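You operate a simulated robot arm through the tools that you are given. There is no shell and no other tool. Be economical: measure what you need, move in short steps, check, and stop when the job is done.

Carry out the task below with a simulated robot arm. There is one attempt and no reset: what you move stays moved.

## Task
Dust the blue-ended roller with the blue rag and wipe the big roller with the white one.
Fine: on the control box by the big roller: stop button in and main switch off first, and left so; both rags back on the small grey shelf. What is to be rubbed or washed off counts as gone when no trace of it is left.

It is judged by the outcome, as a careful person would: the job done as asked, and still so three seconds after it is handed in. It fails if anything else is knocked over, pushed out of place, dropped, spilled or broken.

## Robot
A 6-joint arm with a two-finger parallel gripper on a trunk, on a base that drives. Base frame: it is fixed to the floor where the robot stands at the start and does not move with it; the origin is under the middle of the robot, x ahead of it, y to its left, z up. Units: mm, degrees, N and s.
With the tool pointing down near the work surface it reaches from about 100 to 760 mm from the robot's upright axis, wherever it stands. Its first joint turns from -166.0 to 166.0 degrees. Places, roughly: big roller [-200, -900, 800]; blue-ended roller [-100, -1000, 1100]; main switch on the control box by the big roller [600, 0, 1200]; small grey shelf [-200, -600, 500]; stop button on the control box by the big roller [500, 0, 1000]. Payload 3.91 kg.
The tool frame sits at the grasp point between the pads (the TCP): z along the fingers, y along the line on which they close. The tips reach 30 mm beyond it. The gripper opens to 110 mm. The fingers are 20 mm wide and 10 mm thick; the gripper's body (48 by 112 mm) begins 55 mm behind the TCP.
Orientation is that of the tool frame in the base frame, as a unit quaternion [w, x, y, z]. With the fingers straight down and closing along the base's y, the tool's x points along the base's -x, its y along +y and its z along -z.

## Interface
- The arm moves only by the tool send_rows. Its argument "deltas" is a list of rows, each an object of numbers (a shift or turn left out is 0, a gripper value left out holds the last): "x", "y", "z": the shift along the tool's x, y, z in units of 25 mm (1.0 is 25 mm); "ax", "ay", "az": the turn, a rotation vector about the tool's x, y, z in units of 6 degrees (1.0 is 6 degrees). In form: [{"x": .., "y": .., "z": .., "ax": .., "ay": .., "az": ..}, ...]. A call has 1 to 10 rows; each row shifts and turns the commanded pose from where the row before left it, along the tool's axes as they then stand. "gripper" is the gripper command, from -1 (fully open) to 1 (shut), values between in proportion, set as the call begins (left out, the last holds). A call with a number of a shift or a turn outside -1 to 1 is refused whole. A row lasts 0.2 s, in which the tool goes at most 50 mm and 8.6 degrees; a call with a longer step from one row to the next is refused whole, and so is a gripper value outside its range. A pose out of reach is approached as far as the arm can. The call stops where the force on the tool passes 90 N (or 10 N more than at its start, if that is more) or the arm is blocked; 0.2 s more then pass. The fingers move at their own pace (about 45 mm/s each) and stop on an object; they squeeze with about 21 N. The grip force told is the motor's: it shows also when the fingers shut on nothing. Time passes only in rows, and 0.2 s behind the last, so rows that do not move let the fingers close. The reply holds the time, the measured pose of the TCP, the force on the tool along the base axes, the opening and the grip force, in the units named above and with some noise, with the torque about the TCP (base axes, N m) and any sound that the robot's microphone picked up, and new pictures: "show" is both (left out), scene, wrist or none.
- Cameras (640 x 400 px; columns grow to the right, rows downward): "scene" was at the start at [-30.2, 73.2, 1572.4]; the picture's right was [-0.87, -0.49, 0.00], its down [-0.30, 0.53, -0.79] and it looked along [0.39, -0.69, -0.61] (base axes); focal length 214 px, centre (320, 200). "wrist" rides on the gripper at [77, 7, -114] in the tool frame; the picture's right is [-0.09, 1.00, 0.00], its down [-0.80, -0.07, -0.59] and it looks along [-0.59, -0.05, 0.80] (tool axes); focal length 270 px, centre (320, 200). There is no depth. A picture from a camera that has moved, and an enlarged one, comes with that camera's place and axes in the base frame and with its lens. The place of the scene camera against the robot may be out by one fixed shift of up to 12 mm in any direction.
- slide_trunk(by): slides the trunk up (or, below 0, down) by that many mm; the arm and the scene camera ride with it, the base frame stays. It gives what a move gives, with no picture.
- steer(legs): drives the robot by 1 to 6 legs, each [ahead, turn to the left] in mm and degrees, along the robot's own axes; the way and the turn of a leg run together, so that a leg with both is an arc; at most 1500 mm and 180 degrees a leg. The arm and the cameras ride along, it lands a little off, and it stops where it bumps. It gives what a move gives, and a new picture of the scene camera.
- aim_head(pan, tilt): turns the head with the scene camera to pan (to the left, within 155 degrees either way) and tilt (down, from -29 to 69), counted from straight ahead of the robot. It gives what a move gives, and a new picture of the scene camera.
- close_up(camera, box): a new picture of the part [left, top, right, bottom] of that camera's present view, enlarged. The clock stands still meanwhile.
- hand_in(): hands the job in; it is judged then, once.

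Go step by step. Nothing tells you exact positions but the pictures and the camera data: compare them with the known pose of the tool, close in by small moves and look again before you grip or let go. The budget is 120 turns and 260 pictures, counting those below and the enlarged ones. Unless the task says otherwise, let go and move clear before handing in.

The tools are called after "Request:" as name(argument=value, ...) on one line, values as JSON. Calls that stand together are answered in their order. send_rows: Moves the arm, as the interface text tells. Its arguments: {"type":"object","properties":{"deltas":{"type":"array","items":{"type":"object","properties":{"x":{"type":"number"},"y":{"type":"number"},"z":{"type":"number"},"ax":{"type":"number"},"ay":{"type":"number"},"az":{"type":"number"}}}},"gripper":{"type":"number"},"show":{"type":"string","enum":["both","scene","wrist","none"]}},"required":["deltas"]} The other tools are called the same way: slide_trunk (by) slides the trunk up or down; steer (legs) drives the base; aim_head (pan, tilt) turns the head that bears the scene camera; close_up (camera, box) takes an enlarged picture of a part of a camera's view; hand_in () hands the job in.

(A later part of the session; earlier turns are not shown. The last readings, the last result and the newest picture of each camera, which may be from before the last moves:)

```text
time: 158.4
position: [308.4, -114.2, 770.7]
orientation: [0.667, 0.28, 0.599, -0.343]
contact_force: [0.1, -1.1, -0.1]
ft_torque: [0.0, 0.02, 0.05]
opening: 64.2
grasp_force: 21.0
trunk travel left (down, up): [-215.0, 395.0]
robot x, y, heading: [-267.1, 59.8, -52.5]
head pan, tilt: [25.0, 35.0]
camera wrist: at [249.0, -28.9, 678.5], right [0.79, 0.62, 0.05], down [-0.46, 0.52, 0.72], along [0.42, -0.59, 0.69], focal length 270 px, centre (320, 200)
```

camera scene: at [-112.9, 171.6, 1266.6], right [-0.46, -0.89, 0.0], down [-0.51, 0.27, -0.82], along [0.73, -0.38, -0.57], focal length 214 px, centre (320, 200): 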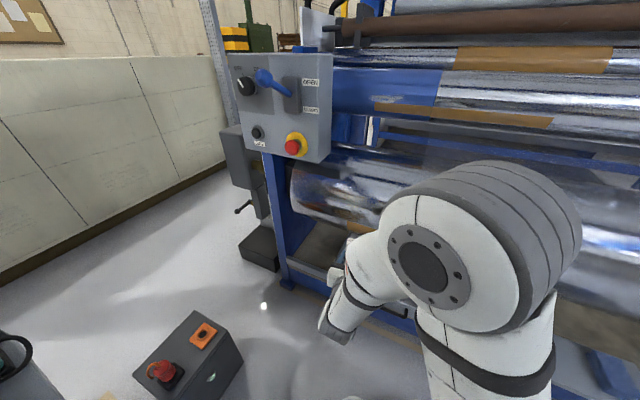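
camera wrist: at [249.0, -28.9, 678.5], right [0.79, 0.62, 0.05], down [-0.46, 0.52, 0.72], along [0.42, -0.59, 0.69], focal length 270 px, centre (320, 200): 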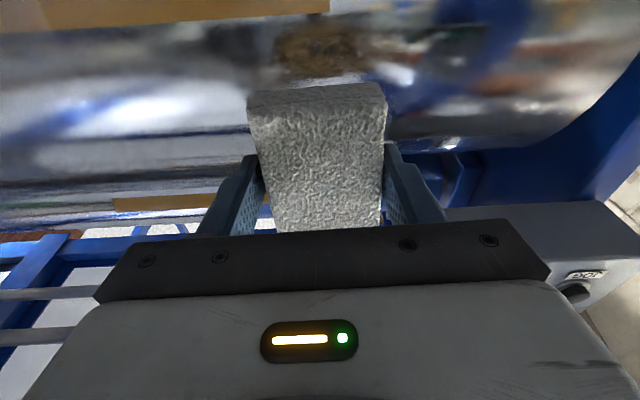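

Request:
send_rows(deltas=[{"x": 0.6, "y": 0.1}, {"x": 0.6, "y": 0.1}, {"x": 0.65, "y": 0.1}, {"z": 0.8}, {"z": 0.8}, {"z": 0.8}, {"z": 0.7}], show="wrist")

```text
time: 160.0
position: [366.6, -177.9, 735.3]
orientation: [0.667, 0.281, 0.599, -0.343]
contact_force: [0.1, 0.5, 0.5]
ft_torque: [0.01, -0.01, -0.02]
opening: 64.3
grasp_force: 21.2
trunk travel left (down, up): [-215.0, 395.0]
robot x, y, heading: [-270.1, 64.6, -52.5]
head pan, tilt: [25.0, 35.0]
camera wrist: at [306.4, -93.4, 643.1], right [0.79, 0.62, 0.05], down [-0.46, 0.52, 0.72], along [0.42, -0.59, 0.69], focal length 270 px, centre (320, 200)
```

wrist: 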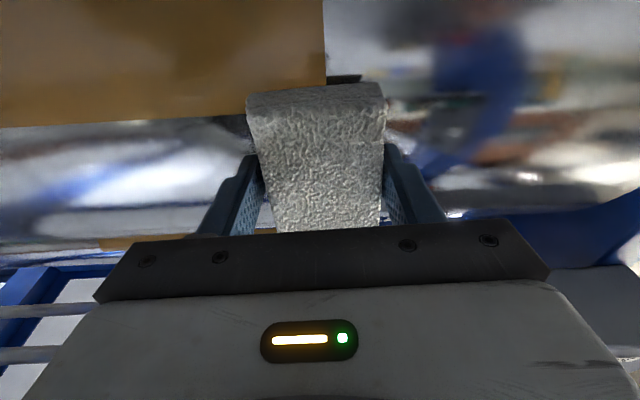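

Request:
send_rows(deltas=[{"z": 0.25}, {"z": 0.25}, {"z": 0.25}, {"z": 0.2}], show="none")

Request:
send_rows(deltas=[{"z": 0.15}, {"z": 0.15}], show="none")

```text
time: 161.0
position: [379.3, -195.3, 737.1]
orientation: [0.667, 0.28, 0.599, -0.343]
contact_force: [0.9, -0.9, -0.8]
ft_torque: [-0.01, -0.01, 0.0]
opening: 64.4
grasp_force: 20.8
trunk travel left (down, up): [-215.0, 395.0]
robot x, y, heading: [-269.3, 61.3, -52.6]
head pan, tilt: [25.0, 35.0]
```

```text
time: 161.6
position: [380.3, -196.1, 737.5]
orientation: [0.666, 0.28, 0.599, -0.344]
contact_force: [-40.4, 40.8, -8.7]
ft_torque: [1.0, -0.06, -2.28]
opening: 64.4
grasp_force: 21.1
trunk travel left (down, up): [-215.0, 395.0]
robot x, y, heading: [-270.8, 64.9, -52.4]
head pan, tilt: [25.0, 35.0]
```

Firm contact (58 N). I relax slightly, correct the yaw by 1.5°, and rub with short strokes.

Request:
send_rows(deltas=[{"z": -0.12, "ax": 0.25}, {}], show="none")

Request:
send_rows(deltas=[{"y": 0.5}, {"y": 0.5}, {"y": -0.5}, {"y": -0.5}, {"y": -0.5}, {"y": -0.5}, {"y": 0.5}, {"y": 0.5}], show="none")

```text
time: 162.2
position: [381.6, -194.9, 736.4]
orientation: [0.664, 0.287, 0.595, -0.35]
contact_force: [-21.0, 26.9, -9.9]
ft_torque: [0.22, 1.01, 1.16]
opening: 64.3
grasp_force: 21.7
trunk travel left (down, up): [-215.0, 395.0]
robot x, y, heading: [-270.9, 64.4, -52.9]
head pan, tilt: [25.0, 35.0]
```

```text
time: 163.9
position: [369.7, -204.4, 737.7]
orientation: [0.659, 0.294, 0.592, -0.358]
contact_force: [-34.1, 16.3, 14.3]
ft_torque: [0.05, -0.47, 0.64]
opening: 64.1
grasp_force: 21.2
trunk travel left (down, up): [-215.0, 395.0]
robot x, y, heading: [-267.1, 62.9, -52.7]
head pan, tilt: [25.0, 35.0]
stopped in row 8: the force on the tool passed its limit at 95 N (the readings are from after the stop); the commanded pose is now the measured one
```

Request:
send_rows(deltas=[{"z": -0.6}, {"z": -0.8}, {"z": -0.8, "x": -0.4}, {"z": -0.8, "x": -0.8}, {"z": -0.8, "x": -0.6}], show="wrist")

Request:
close_up(camera="wrist", box=[220, 0, 440, 110])

```text
time: 165.1
position: [316.3, -123.3, 767.9]
orientation: [0.657, 0.294, 0.595, -0.357]
contact_force: [0.1, -0.3, -0.1]
ft_torque: [-0.05, 0.01, 0.01]
opening: 64.4
grasp_force: 20.8
trunk travel left (down, up): [-215.0, 395.0]
robot x, y, heading: [-271.6, 65.0, -52.4]
head pan, tilt: [25.0, 35.0]
camera wrist: at [257.7, -36.0, 677.0], right [0.81, 0.58, 0.05], down [-0.43, 0.54, 0.73], along [0.4, -0.61, 0.69], focal length 270 px, centre (320, 200)
```

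wrist: 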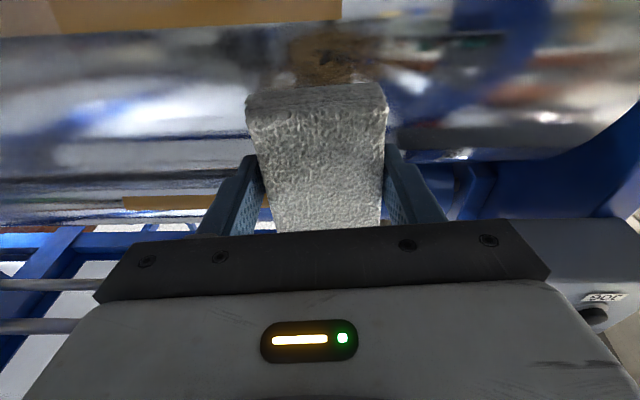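

```text
2.91 times, centred on (330, 55) of wrist
camera zoom: at [257.7, -36.0, 677.0], right [0.81, 0.58, 0.05], down [-0.43, 0.54, 0.73], along [0.4, -0.61, 0.69], focal length 786 px, centre (291, 622)
```

zoom: 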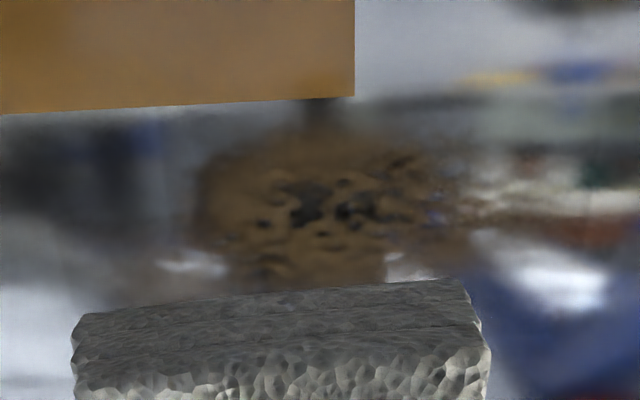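

I need a clearer view of the patch; I raise the tool and back off.

Request:
send_rows(deltas=[{"x": -0.8, "z": -0.5}, {"x": -0.8, "z": -0.5}, {"x": -0.8, "ay": 0.5}, {"ay": 1}, {"ay": 1}], show="wrist")

Request:
close_up(camera="wrist", box=[230, 0, 470, 120])

```text
time: 166.3
position: [300.3, -94.6, 823.5]
orientation: [0.574, 0.339, 0.675, -0.316]
contact_force: [-0.2, 0.3, 0.3]
ft_torque: [0.02, 0.02, -0.02]
opening: 64.3
grasp_force: 20.9
trunk travel left (down, up): [-215.0, 395.0]
robot x, y, heading: [-267.2, 64.5, -52.3]
head pan, tilt: [25.0, 35.0]
camera wrist: at [232.7, 9.9, 762.9], right [0.83, 0.56, 0.05], down [-0.3, 0.37, 0.88], along [0.48, -0.74, 0.47], focal length 270 px, centre (320, 200)
```

wrist: 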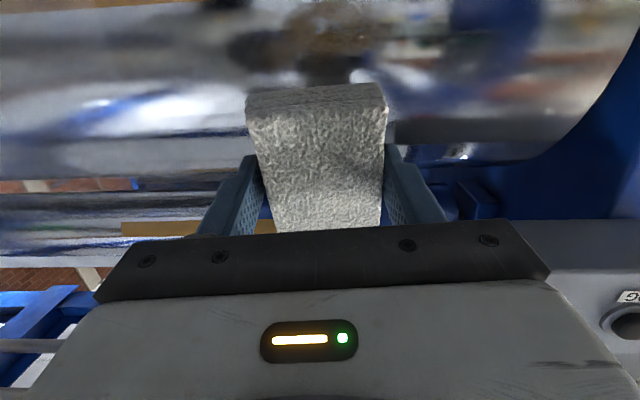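

```text
2.67 times, centred on (350, 60) of wrist
camera zoom: at [232.7, 9.9, 762.9], right [0.83, 0.56, 0.05], down [-0.3, 0.37, 0.88], along [0.48, -0.74, 0.47], focal length 721 px, centre (240, 573)
```

zoom: 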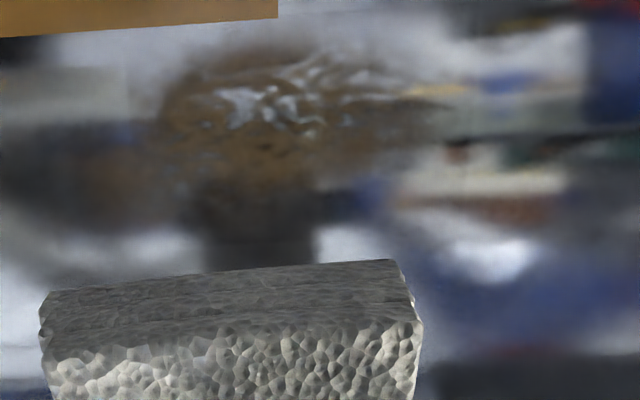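

The patch is centred at d≈200, z≈744, ~95×55 mm, with some clear streaks. I'll use vertical strokes around the roller. First I align: yaw, θ=12°, 25 mm off.

Request:
send_rows(deltas=[{"ax": -0.3, "ay": 0.7}, {"x": -0.2, "y": 0.3, "z": 0.8}, {"x": -0.2, "y": 0.38, "z": 0.8}, {"z": 0.9}, {"z": 0.9}, {"z": 0.9}], show="none")

Request:
send_rows(deltas=[{"z": 0.4}, {"z": 0.3}, {"z": 0.2}], show="none")

```text
time: 167.7
position: [380.5, -171.3, 809.7]
orientation: [0.554, 0.34, 0.702, -0.292]
contact_force: [-0.3, 0.2, 0.2]
ft_torque: [-0.02, 0.02, 0.01]
opening: 64.3
grasp_force: 21.3
trunk travel left (down, up): [-215.0, 395.0]
robot x, y, heading: [-266.8, 59.1, -52.5]
head pan, tilt: [25.0, 35.0]
```

```text
time: 168.5
position: [392.1, -189.5, 804.6]
orientation: [0.555, 0.34, 0.701, -0.292]
contact_force: [-0.5, -0.2, -0.9]
ft_torque: [0.01, 0.01, 0.03]
opening: 64.5
grasp_force: 21.2
trunk travel left (down, up): [-215.0, 395.0]
robot x, y, heading: [-268.4, 67.1, -52.4]
head pan, tilt: [25.0, 35.0]
```

Request:
send_rows(deltas=[{"z": 0.15}, {"z": 0.1}], show="none")

Request:
send_rows(deltas=[{"x": 0.42, "z": 0.04, "ay": -0.5}, {"x": 0.42, "z": 0.03, "ay": -0.5}, {"x": 0.42, "z": 0.03, "ay": -0.5}, {"x": 0.42, "z": 0.03, "ay": -0.5}, {"x": 0.42, "z": 0.02, "ay": -0.5}, {"x": 0.42, "z": 0.02, "ay": -0.5}], show="none")

```text
time: 169.1
position: [393.7, -192.1, 803.8]
orientation: [0.555, 0.339, 0.701, -0.293]
contact_force: [-17.0, 16.4, 2.9]
ft_torque: [0.29, 0.06, 0.8]
opening: 64.4
grasp_force: 21.5
trunk travel left (down, up): [-215.0, 395.0]
robot x, y, heading: [-268.6, 64.0, -52.5]
head pan, tilt: [25.0, 35.0]
```

```text
time: 170.5
position: [389.9, -190.5, 746.0]
orientation: [0.66, 0.288, 0.603, -0.344]
contact_force: [-23.5, 38.5, 26.5]
ft_torque: [-1.11, 0.5, -1.41]
opening: 64.6
grasp_force: 20.7
trunk travel left (down, up): [-215.0, 395.0]
robot x, y, heading: [-268.5, 64.3, -52.6]
head pan, tilt: [25.0, 35.0]
```

Strokes work (~45 N). I continue down and back up.

Request:
send_rows(deltas=[{"x": 0.42, "z": -0.02, "ay": -0.5}, {"x": 0.42, "z": 0.0, "ay": -0.5}, {"x": 0.42, "z": 0.0, "ay": -0.5}, {"x": 0.42, "z": 0.0, "ay": -0.5}, {"x": 0.42, "z": 0.0, "ay": -0.5}], show="none")

Request:
send_rows(deltas=[{"x": -0.42, "z": 0.02, "ay": 0.5}, {"x": -0.42, "z": 0.02, "ay": 0.5}, {"x": -0.42, "z": 0.02, "ay": 0.5}, {"x": -0.42, "z": 0.02, "ay": 0.5}, {"x": -0.42, "z": 0.02, "ay": 0.5}, {"x": -0.42, "z": 0.02, "ay": 0.5}, {"x": -0.42, "z": 0.02, "ay": 0.5}, {"x": -0.42, "z": 0.02, "ay": 0.5}, {"x": -0.42, "z": 0.02, "ay": 0.5}], show="none")

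Request:
send_rows(deltas=[{"z": -0.8}, {"z": -0.8}, {"z": -0.8}, {"z": -0.8, "x": -0.8}, {"z": -0.8, "x": -0.8}], show="wrist")

Request:
close_up(camera="wrist", box=[230, 0, 470, 120])

```text
time: 171.2
position: [389.2, -190.6, 726.9]
orientation: [0.697, 0.269, 0.56, -0.359]
contact_force: [-44.6, 32.5, 20.7]
ft_torque: [-0.22, -0.5, -0.06]
opening: 64.4
grasp_force: 21.2
trunk travel left (down, up): [-215.0, 395.0]
robot x, y, heading: [-271.2, 65.9, -52.5]
head pan, tilt: [25.0, 35.0]
stopped in row 3: the force on the tool passed its limit at 99 N (the readings are from after the stop); the commanded pose is now the measured one
```

```text
time: 173.2
position: [397.3, -199.4, 820.8]
orientation: [0.545, 0.348, 0.707, -0.287]
contact_force: [-10.0, 6.2, 1.4]
ft_torque: [0.16, 0.02, 0.26]
opening: 64.3
grasp_force: 20.9
trunk travel left (down, up): [-215.0, 395.0]
robot x, y, heading: [-269.5, 66.6, -52.5]
head pan, tilt: [25.0, 35.0]
```

```text
time: 174.4
position: [346.3, -123.2, 879.6]
orientation: [0.542, 0.346, 0.71, -0.286]
contact_force: [0.1, 0.1, -0.9]
ft_torque: [-0.01, 0.01, 0.04]
opening: 64.5
grasp_force: 20.8
trunk travel left (down, up): [-215.0, 395.0]
robot x, y, heading: [-266.5, 64.9, -52.6]
head pan, tilt: [25.0, 35.0]
camera wrist: at [273.1, -16.4, 832.1], right [0.81, 0.58, 0.05], down [-0.26, 0.28, 0.93], along [0.52, -0.77, 0.38], focal length 270 px, centre (320, 200)
```

wrist: 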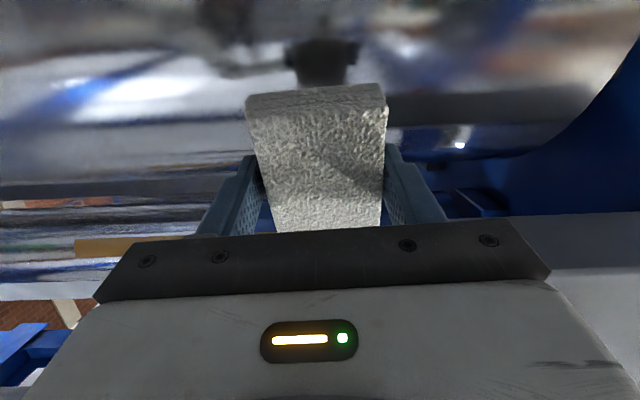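

```text
2.67 times, centred on (350, 60) of wrist
camera zoom: at [273.1, -16.4, 832.1], right [0.81, 0.58, 0.05], down [-0.26, 0.28, 0.93], along [0.52, -0.77, 0.38], focal length 721 px, centre (240, 573)
```

zoom: 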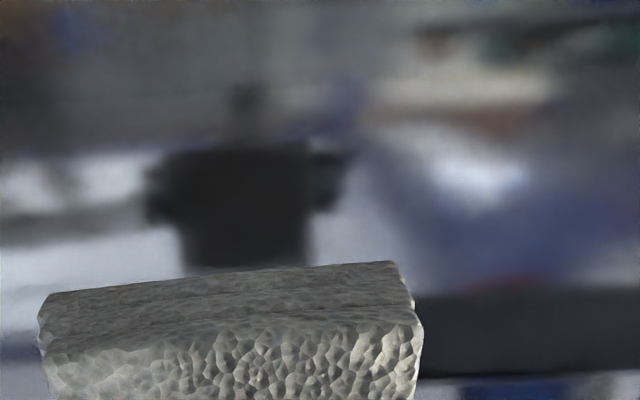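

The patch is out of the wrist view; I look with the scene camera.

Request:
aim_head(pan=15, tilt=35)

Request:
close_up(camera="scene", box=[220, 120, 400, 240])

```text
time: 175.1
position: [347.3, -124.7, 877.6]
orientation: [0.542, 0.347, 0.71, -0.286]
contact_force: [-0.5, 0.9, -0.9]
ft_torque: [0.01, 0.01, -0.01]
opening: 64.4
grasp_force: 21.1
trunk travel left (down, up): [-215.0, 395.0]
robot x, y, heading: [-270.1, 66.1, -52.5]
head pan, tilt: [15.0, 35.0]
camera scene: at [-121.4, 159.1, 1266.7], right [-0.61, -0.79, 0.0], down [-0.46, 0.35, -0.82], along [0.65, -0.5, -0.57], focal length 214 px, centre (320, 200)
```

scene: 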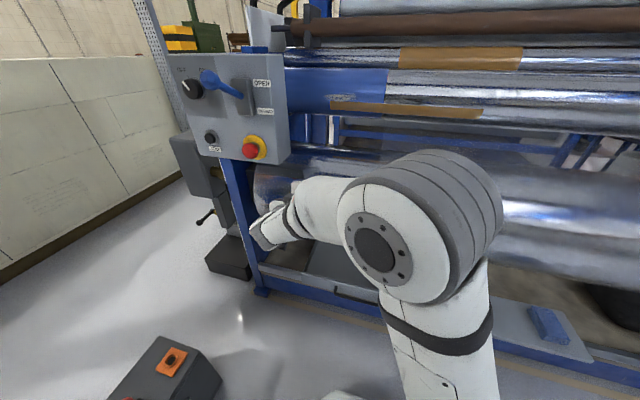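

```text
3.33 times, centred on (310, 180) of scene
camera zoom: at [-121.4, 159.1, 1266.7], right [-0.61, -0.79, 0.0], down [-0.46, 0.35, -0.82], along [0.65, -0.5, -0.57], focal length 715 px, centre (353, 267)
```

zoom: 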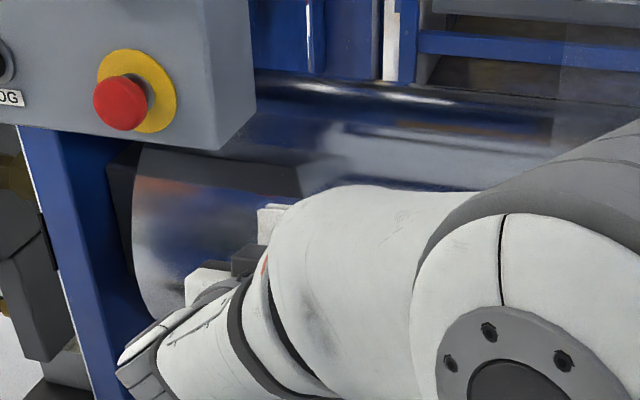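

Request:
send_rows(deltas=[{"z": -0.8, "x": 0.5}, {"z": -0.8, "x": 0.8}, {"x": 0.9}, {"x": 0.5}], show="wrist")

Request:
close_up(camera="wrist", box=[230, 0, 470, 120])

```text
time: 176.1
position: [313.6, -81.5, 822.3]
orientation: [0.542, 0.346, 0.71, -0.286]
contact_force: [-0.5, 0.0, -0.6]
ft_torque: [0.01, 0.01, 0.01]
opening: 64.1
grasp_force: 20.5
trunk travel left (down, up): [-215.0, 395.0]
robot x, y, heading: [-267.2, 67.5, -52.5]
head pan, tilt: [15.0, 35.0]
camera wrist: at [241.0, 26.1, 775.4], right [0.81, 0.58, 0.05], down [-0.26, 0.28, 0.93], along [0.52, -0.77, 0.38], focal length 270 px, centre (320, 200)
```

wrist: 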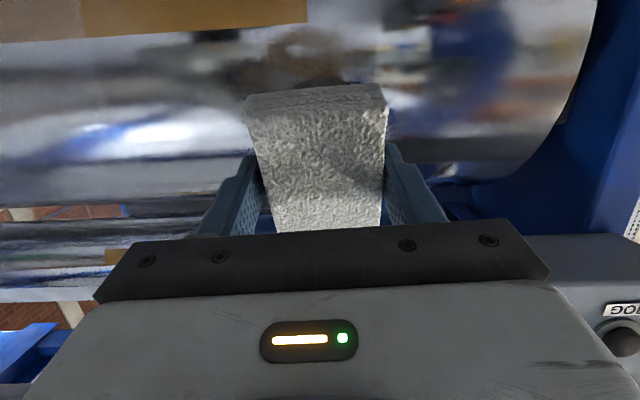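

```text
2.67 times, centred on (350, 60) of wrist
camera zoom: at [241.0, 26.1, 775.4], right [0.81, 0.58, 0.05], down [-0.26, 0.28, 0.93], along [0.52, -0.77, 0.38], focal length 721 px, centre (240, 573)
```

zoom: 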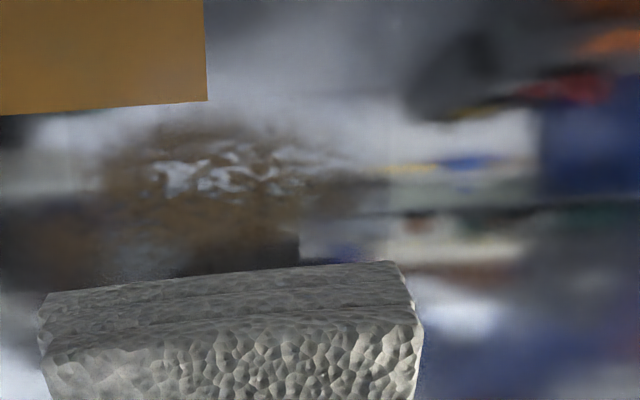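

Little has changed, so maybe the fingertips rather than the rag touch the roller. I check how the rag sits in the gripper.

Request:
close_up(camera="scene", box=[235, 180, 335, 260])

Request:
aim_head(pan=40, tilt=40)

Request:
close_up(camera="wrist", box=[190, 70, 450, 240])

```text
5.00 times, centred on (285, 220) of scene
camera zoom: at [-121.4, 159.0, 1266.7], right [-0.61, -0.79, 0.0], down [-0.45, 0.35, -0.82], along [0.65, -0.5, -0.57], focal length 1072 px, centre (495, 100)
```

zoom: 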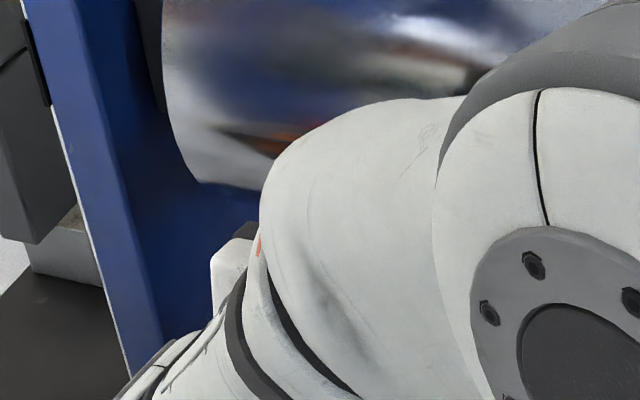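

```text
time: 177.0
position: [313.7, -81.8, 823.4]
orientation: [0.542, 0.346, 0.71, -0.286]
contact_force: [1.1, -0.3, -0.1]
ft_torque: [0.02, 0.01, 0.02]
opening: 64.1
grasp_force: 20.9
trunk travel left (down, up): [-215.0, 395.0]
robot x, y, heading: [-268.9, 65.1, -52.5]
head pan, tilt: [40.0, 40.0]
camera scene: at [-108.3, 194.2, 1259.1], right [-0.22, -0.98, 0.0], down [-0.63, 0.14, -0.77], along [0.75, -0.17, -0.64], focal length 214 px, centre (320, 200)
```

scene: 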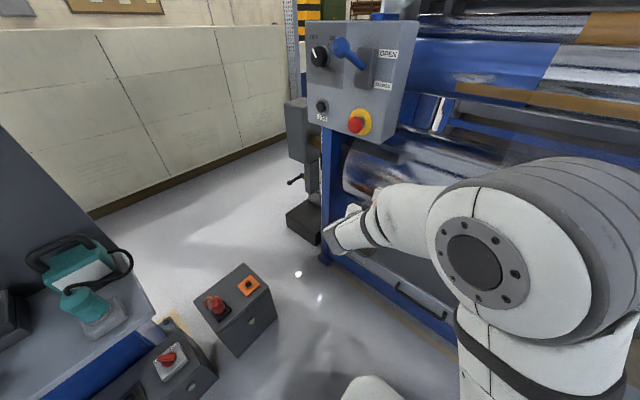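

```text
2.35 times, centred on (320, 155) of wrist
camera zoom: at [241.2, 26.2, 775.8], right [0.81, 0.58, 0.05], down [-0.26, 0.28, 0.93], along [0.52, -0.77, 0.38], focal length 636 px, centre (320, 306)
```

zoom: 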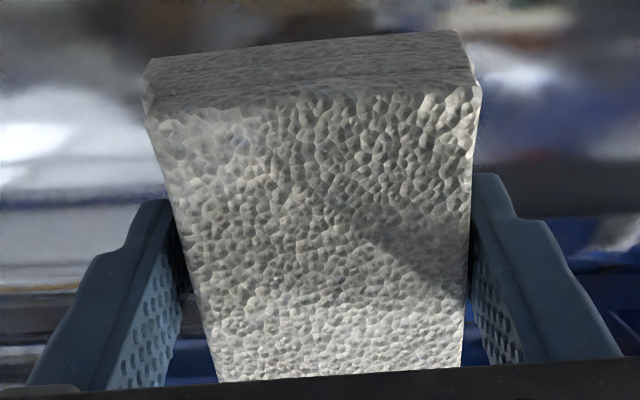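

The rag's position is fine, and comparing pictures the cleared region has grown to the rag's width – rubbing works but needs more strokes. I return to contact and rub repeatedly.

Request:
send_rows(deltas=[{"x": -0.45, "y": -0.4, "z": 0.9}, {"x": -0.45, "y": -0.4, "z": 0.9}, {"z": 0.9}, {"z": 0.9}, {"z": 0.9}, {"z": 0.4}, {"z": 0.3}, {"z": 0.2}], show="none")

Request:
send_rows(deltas=[{"z": 0.15}, {"z": 0.1}], show="none")

```text
time: 178.8
position: [376.4, -203.1, 810.7]
orientation: [0.541, 0.347, 0.711, -0.286]
contact_force: [0.2, -0.1, 0.3]
ft_torque: [0.04, -0.02, 0.01]
opening: 64.1
grasp_force: 21.1
trunk travel left (down, up): [-215.0, 395.0]
robot x, y, heading: [-267.1, 67.7, -52.6]
head pan, tilt: [40.0, 40.0]
```

```text
time: 179.4
position: [379.1, -205.5, 809.7]
orientation: [0.542, 0.346, 0.71, -0.285]
contact_force: [-16.8, 12.9, 0.0]
ft_torque: [0.29, 0.18, 0.43]
opening: 64.3
grasp_force: 21.8
trunk travel left (down, up): [-215.0, 395.0]
robot x, y, heading: [-267.1, 67.0, -52.4]
head pan, tilt: [40.0, 40.0]
```

Request:
send_rows(deltas=[{"x": 0.68, "z": 0.06, "ay": -0.8}, {"x": 0.68, "z": 0.04, "ay": -0.8}, {"x": 0.68, "z": 0.03, "ay": -0.8}, {"x": 0.68, "z": 0.02, "ay": -0.8}, {"x": 0.68, "z": 0.02, "ay": -0.8}], show="none")

Request:
send_rows(deltas=[{"x": -0.68, "z": 0.02, "ay": 0.8}, {"x": -0.68, "z": 0.02, "ay": 0.8}, {"x": -0.68, "z": 0.02, "ay": 0.8}, {"x": 0.68, "z": 0.02, "ay": -0.8}, {"x": 0.68, "z": 0.02, "ay": -0.8}, {"x": 0.68, "z": 0.02, "ay": -0.8}], show="none")

```text
time: 180.6
position: [375.8, -201.3, 732.6]
orientation: [0.683, 0.275, 0.578, -0.352]
contact_force: [-31.5, 46.3, 31.1]
ft_torque: [-1.39, 0.63, -1.82]
opening: 64.3
grasp_force: 21.5
trunk travel left (down, up): [-215.0, 395.0]
robot x, y, heading: [-269.4, 65.1, -52.4]
head pan, tilt: [40.0, 40.0]
```

```text
time: 182.0
position: [374.8, -199.3, 732.4]
orientation: [0.682, 0.277, 0.577, -0.353]
contact_force: [-28.0, 41.1, 29.7]
ft_torque: [-1.27, 0.46, -1.66]
opening: 64.4
grasp_force: 21.1
trunk travel left (down, up): [-215.0, 395.0]
robot x, y, heading: [-271.8, 63.3, -52.5]
head pan, tilt: [40.0, 40.0]
```

Rubbing goes well (~50 N normal). I repeat strokes, extending slightly lower.

Request:
send_rows(deltas=[{"x": 0.6, "z": -0.06, "ay": -0.7}, {"x": 0.6, "z": -0.03, "ay": -0.7}, {"x": -0.6, "z": 0.05, "ay": 0.7}, {"x": -0.6, "z": 0.05, "ay": 0.7}, {"x": -0.6, "z": 0.02, "ay": 0.7}, {"x": -0.6, "z": 0.02, "ay": 0.7}, {"x": -0.6, "z": 0.02, "ay": 0.7}, {"x": 0.6, "z": 0.02, "ay": -0.7}, {"x": 0.6, "z": 0.02, "ay": -0.7}, {"x": 0.6, "z": 0.02, "ay": -0.7}], show="none")

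Request:
send_rows(deltas=[{"x": -0.6, "y": 0.4, "z": 0.02, "ay": 0.7}, {"x": -0.6, "y": 0.4, "z": 0.02, "ay": 0.7}, {"x": -0.6, "y": 0.3, "z": 0.02, "ay": 0.7}, {"x": 0.6, "y": 0.3, "z": 0.02, "ay": -0.7}, {"x": 0.6, "z": 0.02, "ay": -0.7}, {"x": 0.6, "z": 0.02, "ay": -0.7}, {"x": -0.6, "z": 0.02, "ay": 0.7}, {"x": -0.6, "z": 0.02, "ay": 0.7}, {"x": -0.6, "z": 0.02, "ay": 0.7}], show="none")

Request:
send_rows(deltas=[{"x": 0.6, "z": 0.02, "ay": -0.7}, {"x": 0.6, "z": 0.02, "ay": -0.7}, {"x": 0.6, "z": 0.02, "ay": -0.7}, {"x": 0.6, "z": -0.02, "ay": -0.7}, {"x": 0.6, "z": -0.02, "ay": -0.7}, {"x": -0.6, "z": 0.03, "ay": 0.7}, {"x": -0.6, "z": 0.03, "ay": 0.7}, {"x": -0.6, "z": 0.02, "ay": 0.7}, {"x": -0.6, "z": 0.02, "ay": 0.7}, {"x": -0.6, "z": 0.02, "ay": 0.7}], show="none")

Request:
send_rows(deltas=[{"z": -0.8}, {"z": -0.8}, {"z": -0.8}, {"z": -0.8, "x": 0.4}, {"z": -0.8, "x": 0.3}], show="wrist")

Request:
close_up(camera="wrist", box=[210, 0, 450, 120])

```text
time: 182.6
position: [375.1, -201.0, 716.8]
orientation: [0.715, 0.257, 0.537, -0.368]
contact_force: [-42.6, 32.7, 18.5]
ft_torque: [-0.75, 0.04, -1.01]
opening: 64.3
grasp_force: 21.2
trunk travel left (down, up): [-215.0, 395.0]
robot x, y, heading: [-271.9, 66.4, -52.5]
head pan, tilt: [40.0, 40.0]
stopped in row 2: the force on the tool passed its limit at 102 N (the readings are from after the stop); the commanded pose is now the measured one
```

```text
time: 184.6
position: [401.9, -177.8, 755.6]
orientation: [0.648, 0.298, 0.616, -0.336]
contact_force: [-0.4, -0.3, -0.2]
ft_torque: [-0.01, 0.02, 0.0]
opening: 64.5
grasp_force: 20.6
trunk travel left (down, up): [-215.0, 395.0]
robot x, y, heading: [-273.1, 64.4, -52.7]
head pan, tilt: [40.0, 40.0]
```

```text
time: 186.8
position: [402.7, -175.8, 755.7]
orientation: [0.648, 0.297, 0.615, -0.336]
contact_force: [-0.7, 0.3, -0.9]
ft_torque: [-0.02, 0.0, 0.01]
opening: 64.3
grasp_force: 21.4
trunk travel left (down, up): [-215.0, 395.0]
robot x, y, heading: [-273.0, 63.9, -52.5]
head pan, tilt: [40.0, 40.0]
```

```text
time: 187.9
position: [339.6, -95.2, 730.1]
orientation: [0.647, 0.299, 0.615, -0.337]
contact_force: [-0.2, 0.1, -0.5]
ft_torque: [-0.01, -0.02, -0.02]
opening: 64.3
grasp_force: 21.3
trunk travel left (down, up): [-215.0, 395.0]
robot x, y, heading: [-268.3, 64.1, -52.6]
head pan, tilt: [40.0, 40.0]
camera wrist: at [278.5, -4.7, 643.0], right [0.8, 0.6, 0.06], down [-0.42, 0.49, 0.76], along [0.43, -0.63, 0.64], focal length 270 px, centre (320, 200)
```

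wrist: 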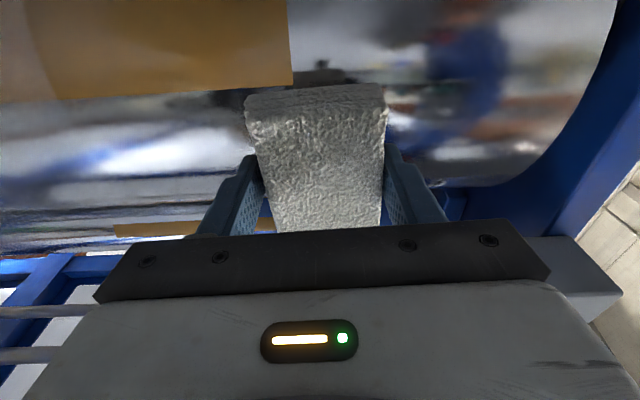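

```text
2.67 times, centred on (330, 60) of wrist
camera zoom: at [278.5, -4.7, 643.0], right [0.8, 0.6, 0.06], down [-0.42, 0.49, 0.76], along [0.43, -0.63, 0.64], focal length 721 px, centre (293, 573)
```

zoom: 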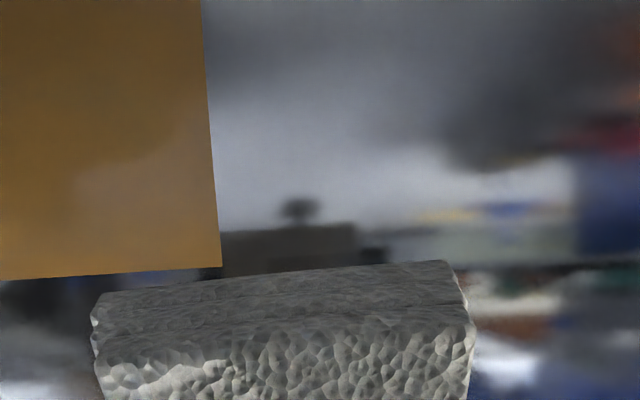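

Request:
send_rows(deltas=[{"x": -1, "ay": 0.6}, {"x": -1, "ay": 1}, {"x": -1, "ay": 1}, {"x": -0.6, "z": -0.5}], show="wrist")

Request:
close_up(camera="wrist", box=[210, 0, 450, 120])

```text
time: 188.9
position: [336.9, -88.2, 820.5]
orientation: [0.558, 0.34, 0.699, -0.291]
contact_force: [0.6, 0.0, -0.4]
ft_torque: [0.01, 0.06, 0.01]
opening: 64.1
grasp_force: 20.7
trunk travel left (down, up): [-215.0, 395.0]
robot x, y, heading: [-271.4, 66.2, -52.6]
head pan, tilt: [40.0, 40.0]
camera wrist: at [264.8, 17.6, 767.1], right [0.81, 0.58, 0.06], down [-0.28, 0.31, 0.91], along [0.51, -0.75, 0.41], focal length 270 px, centre (320, 200)
```

wrist: 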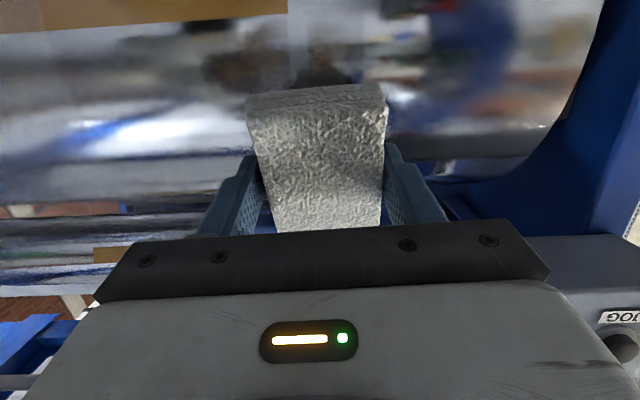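

```text
2.67 times, centred on (330, 60) of wrist
camera zoom: at [264.8, 17.6, 767.1], right [0.81, 0.58, 0.06], down [-0.28, 0.31, 0.91], along [0.51, -0.75, 0.41], focal length 721 px, centre (293, 573)
```

zoom: 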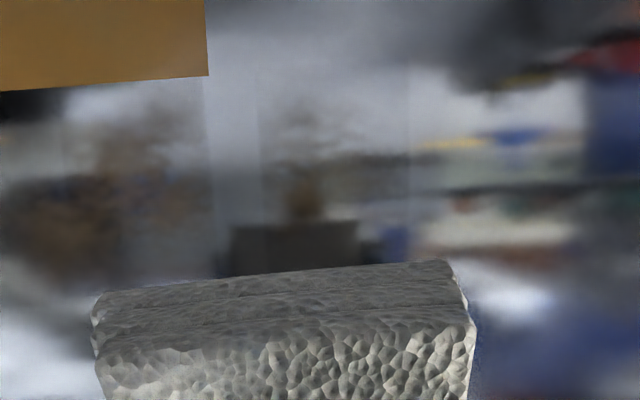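

Now there are clearly wiped lanes: the rag cleans well. The rest lies left (d≈140-190). I rub at d≈160 with repeated strokes (refined axis z≈752).

Request:
send_rows(deltas=[{"y": -0.8, "x": 0.3, "ay": -0.7}, {"y": -0.8, "x": 0.3}, {"y": -0.65, "x": 0.35}, {"z": 0.9}, {"z": 0.9}, {"z": 0.9}, {"z": 0.9}, {"z": 0.5}], show="none")

Request:
send_rows(deltas=[{"z": 0.3}, {"z": 0.2}, {"z": 0.2}], show="none")

```text
time: 190.8
position: [350.1, -202.0, 786.9]
orientation: [0.583, 0.329, 0.678, -0.304]
contact_force: [0.8, -0.3, -1.1]
ft_torque: [0.01, -0.03, 0.01]
opening: 64.3
grasp_force: 21.0
trunk travel left (down, up): [-215.0, 395.0]
robot x, y, heading: [-268.2, 64.1, -52.3]
head pan, tilt: [40.0, 40.0]
```

```text
time: 191.6
position: [359.5, -213.9, 784.2]
orientation: [0.583, 0.329, 0.677, -0.305]
contact_force: [-16.8, 16.8, -1.2]
ft_torque: [0.06, -0.24, 0.41]
opening: 64.5
grasp_force: 21.1
trunk travel left (down, up): [-215.0, 395.0]
robot x, y, heading: [-269.8, 66.3, -52.4]
head pan, tilt: [40.0, 40.0]
```

Request:
send_rows(deltas=[{"x": 0.59, "z": 0.05, "ay": -0.7}, {"x": 0.59, "z": 0.03, "ay": -0.7}, {"x": 0.59, "z": 0.02, "ay": -0.7}, {"x": 0.59, "z": 0.02, "ay": -0.7}, {"x": 0.59, "z": 0.0, "ay": -0.7}, {"x": -0.59, "z": 0.02, "ay": 0.7}, {"x": -0.59, "z": 0.02, "ay": 0.7}, {"x": -0.59, "z": 0.02, "ay": 0.7}, {"x": -0.59, "z": 0.02, "ay": 0.7}, {"x": -0.59, "z": 0.02, "ay": 0.7}], show="none")

Request:
send_rows(deltas=[{"x": 0.59, "z": 0.02, "ay": -0.7}, {"x": 0.59, "z": 0.02, "ay": -0.7}, {"x": 0.59, "z": 0.02, "ay": -0.7}, {"x": 0.59, "z": 0.02, "ay": -0.7}, {"x": 0.59, "z": 0.02, "ay": -0.7}, {"x": -0.59, "z": 0.02, "ay": 0.7}, {"x": -0.59, "z": 0.02, "ay": 0.7}, {"x": -0.59, "z": 0.02, "ay": 0.7}, {"x": -0.59, "z": 0.02, "ay": 0.7}, {"x": -0.59, "z": 0.02, "ay": 0.7}], show="none")

```text
time: 192.8
position: [360.3, -211.6, 722.0]
orientation: [0.701, 0.266, 0.555, -0.361]
contact_force: [-38.3, 31.2, 21.2]
ft_torque: [-1.1, 0.46, -2.05]
opening: 64.6
grasp_force: 21.8
trunk travel left (down, up): [-215.0, 395.0]
robot x, y, heading: [-267.8, 68.5, -52.6]
head pan, tilt: [40.0, 40.0]
stopped in row 6: the force on the tool passed its limit at 109 N (the readings are from after the stop); the commanded pose is now the measured one
```

```text
time: 193.2
position: [361.2, -210.6, 714.4]
orientation: [0.723, 0.25, 0.526, -0.37]
contact_force: [-46.0, 37.6, 23.0]
ft_torque: [-1.28, 0.38, -2.45]
opening: 64.5
grasp_force: 20.9
trunk travel left (down, up): [-215.0, 395.0]
robot x, y, heading: [-271.8, 66.6, -52.7]
head pan, tilt: [40.0, 40.0]
stopped in row 2: the force on the tool passed its limit at 119 N (the readings are from after the stop); the commanded pose is now the measured one
```

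Too firm at the bottom. I ease off 4 mm and continue with lighter strokes.

Request:
send_rows(deltas=[{"z": -0.15}, {}], show="none")

Request:
send_rows(deltas=[{"x": -0.59, "z": 0.03, "ay": 0.7}, {"x": -0.59, "z": 0.03, "ay": 0.7}, {"x": -0.59, "z": 0.03, "ay": 0.7}, {"x": -0.59, "z": 0.03, "ay": 0.7}], show="none")

```text
time: 193.8
position: [362.4, -211.5, 707.7]
orientation: [0.719, 0.253, 0.532, -0.368]
contact_force: [-5.0, 13.5, 0.7]
ft_torque: [-0.17, 0.01, -0.37]
opening: 64.5
grasp_force: 21.1
trunk travel left (down, up): [-215.0, 395.0]
robot x, y, heading: [-272.1, 68.4, -52.6]
head pan, tilt: [40.0, 40.0]
```

```text
time: 194.8
position: [359.3, -204.0, 765.7]
orientation: [0.634, 0.304, 0.632, -0.328]
contact_force: [0.9, -0.3, -1.0]
ft_torque: [-0.02, -0.02, -0.04]
opening: 64.2
grasp_force: 20.6
trunk travel left (down, up): [-215.0, 395.0]
robot x, y, heading: [-270.6, 66.6, -52.5]
head pan, tilt: [40.0, 40.0]
```

Request:
send_rows(deltas=[{"ay": 0.8}, {"z": 0.2}, {"z": 0.15}], show="none")

Request:
send_rows(deltas=[{"z": 0.1}, {}], show="none")

```text
time: 195.6
position: [363.0, -210.3, 766.0]
orientation: [0.607, 0.318, 0.657, -0.315]
contact_force: [-6.9, 8.3, -0.8]
ft_torque: [-0.2, -0.15, -0.03]
opening: 64.4
grasp_force: 20.8
trunk travel left (down, up): [-215.0, 395.0]
robot x, y, heading: [-265.4, 65.8, -52.5]
head pan, tilt: [40.0, 40.0]
```

```text
time: 196.2
position: [363.0, -210.0, 766.8]
orientation: [0.607, 0.317, 0.658, -0.314]
contact_force: [-28.4, 30.5, -7.3]
ft_torque: [-0.08, -0.49, -1.09]
opening: 64.3
grasp_force: 21.2
trunk travel left (down, up): [-215.0, 395.0]
robot x, y, heading: [-269.8, 64.7, -52.6]
head pan, tilt: [40.0, 40.0]
```

Contact is ~12 N/mm at R'≈202 about (n -587, z 755). I now do synchronized strokes.

Request:
send_rows(deltas=[{"x": 0.59, "z": 0.02, "ay": -0.7}, {"x": 0.59, "z": 0.02, "ay": -0.7}, {"x": 0.59, "z": 0.02, "ay": -0.7}, {"x": 0.59, "z": 0.02, "ay": -0.7}], show="none")

Request:
send_rows(deltas=[{"x": -0.59, "z": 0.02, "ay": 0.7}, {"x": -0.59, "z": 0.02, "ay": 0.7}, {"x": -0.59, "z": 0.02, "ay": 0.7}, {"x": -0.59, "z": 0.02, "ay": 0.7}, {"x": 0.59, "z": 0.02, "ay": -0.7}, {"x": 0.59, "z": 0.02, "ay": -0.7}, {"x": 0.59, "z": 0.02, "ay": -0.7}, {"x": 0.59, "z": 0.02, "ay": -0.7}], show="none")

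```text
time: 197.2
position: [362.8, -207.7, 727.3]
orientation: [0.692, 0.272, 0.567, -0.355]
contact_force: [-42.4, 35.0, 21.1]
ft_torque: [-1.05, 0.53, -2.25]
opening: 64.5
grasp_force: 21.2
trunk travel left (down, up): [-215.0, 395.0]
robot x, y, heading: [-268.2, 68.9, -52.6]
head pan, tilt: [40.0, 40.0]
stopped in row 4: the force on the tool passed its limit at 111 N (the readings are from after the stop); the commanded pose is now the measured one
```

```text
time: 198.9
position: [363.0, -210.0, 728.9]
orientation: [0.695, 0.271, 0.565, -0.354]
contact_force: [-31.5, 40.0, 29.2]
ft_torque: [-1.27, 0.47, -1.79]
opening: 64.3
grasp_force: 21.0
trunk travel left (down, up): [-215.0, 395.0]
robot x, y, heading: [-265.9, 62.1, -52.5]
head pan, tilt: [40.0, 40.0]
```

That full up-down cycle worked. I repeat it several times, then shift right.

Request:
send_rows(deltas=[{"x": -0.59, "z": 0.02, "ay": 0.7}, {"x": -0.59, "z": 0.02, "ay": 0.7}, {"x": -0.59, "z": 0.02, "ay": 0.7}, {"x": -0.59, "z": 0.02, "ay": 0.7}, {"x": -0.59, "z": 0.02, "ay": 0.7}, {"x": 0.59, "z": 0.02, "ay": -0.7}, {"x": 0.59, "z": 0.02, "ay": -0.7}, {"x": 0.59, "z": 0.02, "ay": -0.7}, {"x": 0.59, "z": 0.02, "ay": -0.7}, {"x": 0.59, "z": 0.02, "ay": -0.7}], show="none")

Request:
send_rows(deltas=[{"x": -0.59, "y": 0.3, "z": 0.02, "ay": 0.7}, {"x": -0.59, "y": 0.3, "z": 0.02, "ay": 0.7}, {"x": -0.59, "y": 0.3, "z": 0.02, "ay": 0.7}, {"x": -0.59, "z": 0.02, "ay": 0.7}, {"x": -0.59, "z": 0.02, "ay": 0.7}, {"x": 0.59, "z": 0.02, "ay": -0.7}, {"x": 0.59, "z": 0.02, "ay": -0.7}, {"x": 0.59, "z": 0.02, "ay": -0.7}, {"x": 0.59, "z": 0.02, "ay": -0.7}, {"x": 0.59, "z": 0.02, "ay": -0.7}], show="none")

Request:
send_rows(deltas=[{"x": -0.59, "z": 0.02, "ay": 0.7}, {"x": -0.59, "z": 0.02, "ay": 0.7}, {"x": -0.59, "z": 0.02, "ay": 0.7}, {"x": -0.59, "z": 0.02, "ay": 0.7}, {"x": -0.59, "z": 0.02, "ay": 0.7}, {"x": 0.59, "z": 0.02, "ay": -0.7}, {"x": 0.59, "z": 0.02, "ay": -0.7}, {"x": 0.59, "z": 0.02, "ay": -0.7}, {"x": 0.59, "z": 0.02, "ay": -0.7}, {"x": 0.59, "z": 0.02, "ay": -0.7}], show="none")

```text
time: 201.2
position: [363.6, -208.3, 727.4]
orientation: [0.693, 0.271, 0.567, -0.353]
contact_force: [-24.1, 38.9, 26.8]
ft_torque: [-1.22, 0.4, -1.43]
opening: 64.2
grasp_force: 20.9
trunk travel left (down, up): [-215.0, 395.0]
robot x, y, heading: [-268.6, 68.3, -52.6]
head pan, tilt: [40.0, 40.0]
```

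```text
time: 203.3
position: [382.4, -194.4, 725.9]
orientation: [0.694, 0.27, 0.566, -0.353]
contact_force: [-26.5, 38.1, 26.0]
ft_torque: [-1.19, 0.46, -1.52]
opening: 64.2
grasp_force: 21.0
trunk travel left (down, up): [-215.0, 395.0]
robot x, y, heading: [-267.6, 63.3, -52.7]
head pan, tilt: [40.0, 40.0]
```

```text
time: 205.6
position: [382.8, -194.5, 727.7]
orientation: [0.693, 0.271, 0.567, -0.353]
contact_force: [-25.5, 33.0, 23.3]
ft_torque: [-1.11, 0.45, -1.41]
opening: 64.4
grasp_force: 21.2
trunk travel left (down, up): [-215.0, 395.0]
robot x, y, heading: [-272.5, 66.3, -52.1]
head pan, tilt: [40.0, 40.0]
```

Excellent rhythm. I do one more pass here, move right to d≈212, two passes, then view.

Request:
send_rows(deltas=[{"x": -0.59, "y": 0.3, "z": 0.03, "ay": 0.7}, {"x": -0.59, "y": 0.3, "z": 0.02, "ay": 0.7}, {"x": -0.59, "y": 0.3, "z": 0.02, "ay": 0.7}, {"x": -0.59, "y": 0.2, "z": 0.02, "ay": 0.7}, {"x": -0.59, "z": 0.02, "ay": 0.7}, {"x": 0.59, "z": 0.02, "ay": -0.7}, {"x": 0.59, "z": 0.02, "ay": -0.7}, {"x": 0.59, "z": 0.02, "ay": -0.7}, {"x": 0.59, "z": 0.02, "ay": -0.7}, {"x": 0.59, "z": 0.02, "ay": -0.7}], show="none")

Request:
send_rows(deltas=[{"x": -0.59, "z": 0.02, "ay": 0.7}, {"x": -0.59, "z": 0.02, "ay": 0.7}, {"x": -0.59, "z": 0.02, "ay": 0.7}, {"x": -0.59, "z": 0.02, "ay": 0.7}, {"x": -0.59, "z": 0.02, "ay": 0.7}, {"x": 0.59, "z": 0.02, "ay": -0.7}, {"x": 0.59, "z": 0.02, "ay": -0.7}, {"x": 0.59, "z": 0.02, "ay": -0.7}, {"x": 0.59, "z": 0.02, "ay": -0.7}, {"x": 0.59, "z": 0.02, "ay": -0.7}], show="none")

Request:
send_rows(deltas=[{"x": -0.59, "z": 0.02, "ay": 0.7}, {"x": -0.59, "z": 0.02, "ay": 0.7}, {"x": -0.59, "z": 0.02, "ay": 0.7}, {"x": -0.59, "z": 0.02, "ay": 0.7}, {"x": -0.59, "z": 0.02, "ay": 0.7}, {"z": -1}, {"z": -1}, {"z": -1}, {"z": -1, "x": -0.6, "ay": 0.6}, {"z": -0.8, "x": -0.6, "ay": 0.8}], show="wrist")

Request:
close_up(camera="wrist", box=[200, 0, 460, 120])

```text
time: 207.8
position: [404.0, -179.7, 723.8]
orientation: [0.693, 0.27, 0.568, -0.352]
contact_force: [-19.7, 31.7, 20.8]
ft_torque: [-0.99, 0.35, -1.16]
opening: 64.1
grasp_force: 20.9
trunk travel left (down, up): [-215.0, 395.0]
robot x, y, heading: [-272.1, 67.8, -52.4]
head pan, tilt: [40.0, 40.0]
```

```text
time: 209.9
position: [403.9, -179.1, 724.7]
orientation: [0.692, 0.271, 0.569, -0.352]
contact_force: [-13.3, 19.4, 12.2]
ft_torque: [-0.57, 0.27, -0.74]
opening: 64.4
grasp_force: 20.7
trunk travel left (down, up): [-215.0, 395.0]
robot x, y, heading: [-270.7, 65.4, -52.7]
head pan, tilt: [40.0, 40.0]
```

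```text
time: 212.2
position: [341.6, -89.8, 843.2]
orientation: [0.521, 0.354, 0.728, -0.272]
contact_force: [1.2, -0.5, -0.5]
ft_torque: [0.02, -0.01, -0.04]
opening: 64.2
grasp_force: 21.1
trunk travel left (down, up): [-215.0, 395.0]
robot x, y, heading: [-265.6, 65.8, -52.5]
head pan, tilt: [40.0, 40.0]
camera wrist: at [265.7, 19.6, 804.6], right [0.81, 0.58, 0.06], down [-0.23, 0.23, 0.95], along [0.54, -0.78, 0.32], focal length 270 px, centre (320, 200)
```

wrist: 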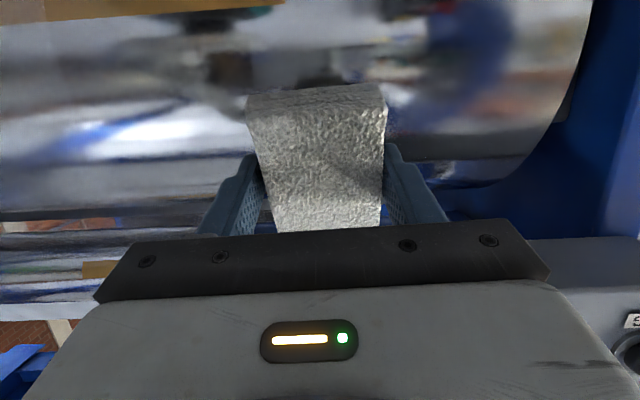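

```text
2.46 times, centred on (330, 60) of wrist
camera zoom: at [265.7, 19.6, 804.6], right [0.81, 0.58, 0.06], down [-0.23, 0.23, 0.95], along [0.54, -0.78, 0.32], focal length 665 px, centre (295, 545)
```

zoom: 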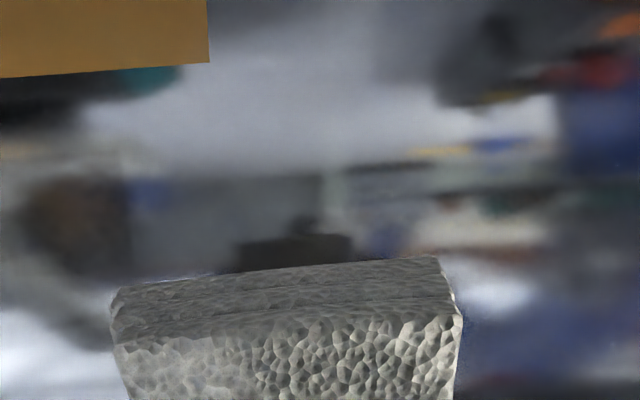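

The patch appears gone; one blurry brown spot at left may be a reflection. I check from another viewpoint.

Request:
send_rows(deltas=[{"y": -1}, {"y": -1}, {"y": -1}, {"y": -1}], show="wrist")

Request:
close_up(camera="wrist", box=[200, 0, 520, 150])

```text
time: 213.2
position: [261.0, -150.5, 845.6]
orientation: [0.522, 0.354, 0.727, -0.272]
contact_force: [0.3, -0.5, -1.3]
ft_torque: [0.02, 0.0, 0.03]
opening: 64.3
grasp_force: 21.1
trunk travel left (down, up): [-215.0, 395.0]
robot x, y, heading: [-270.9, 64.5, -52.3]
head pan, tilt: [40.0, 40.0]
camera wrist: at [184.0, -40.6, 804.8], right [0.81, 0.58, 0.06], down [-0.23, 0.23, 0.95], along [0.54, -0.78, 0.32], focal length 270 px, centre (320, 200)
```

wrist: 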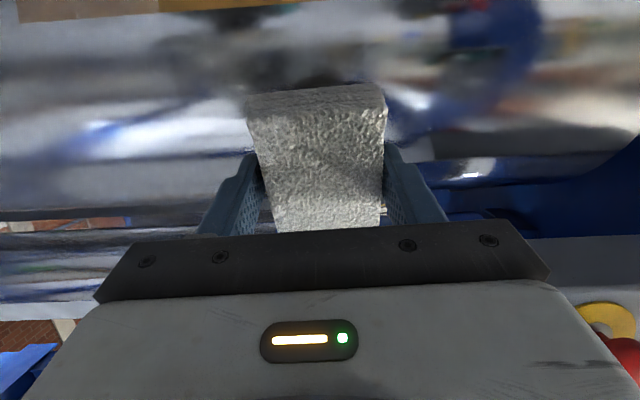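

```text
2.00 times, centred on (360, 75) of wrist
camera zoom: at [184.0, -40.6, 804.8], right [0.81, 0.58, 0.06], down [-0.23, 0.23, 0.95], along [0.54, -0.78, 0.32], focal length 541 px, centre (240, 450)
```

zoom: 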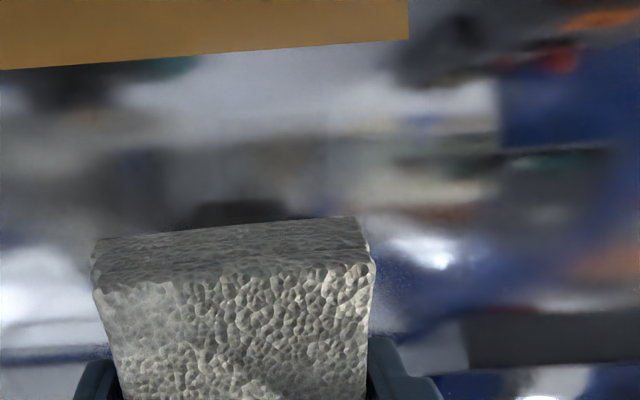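

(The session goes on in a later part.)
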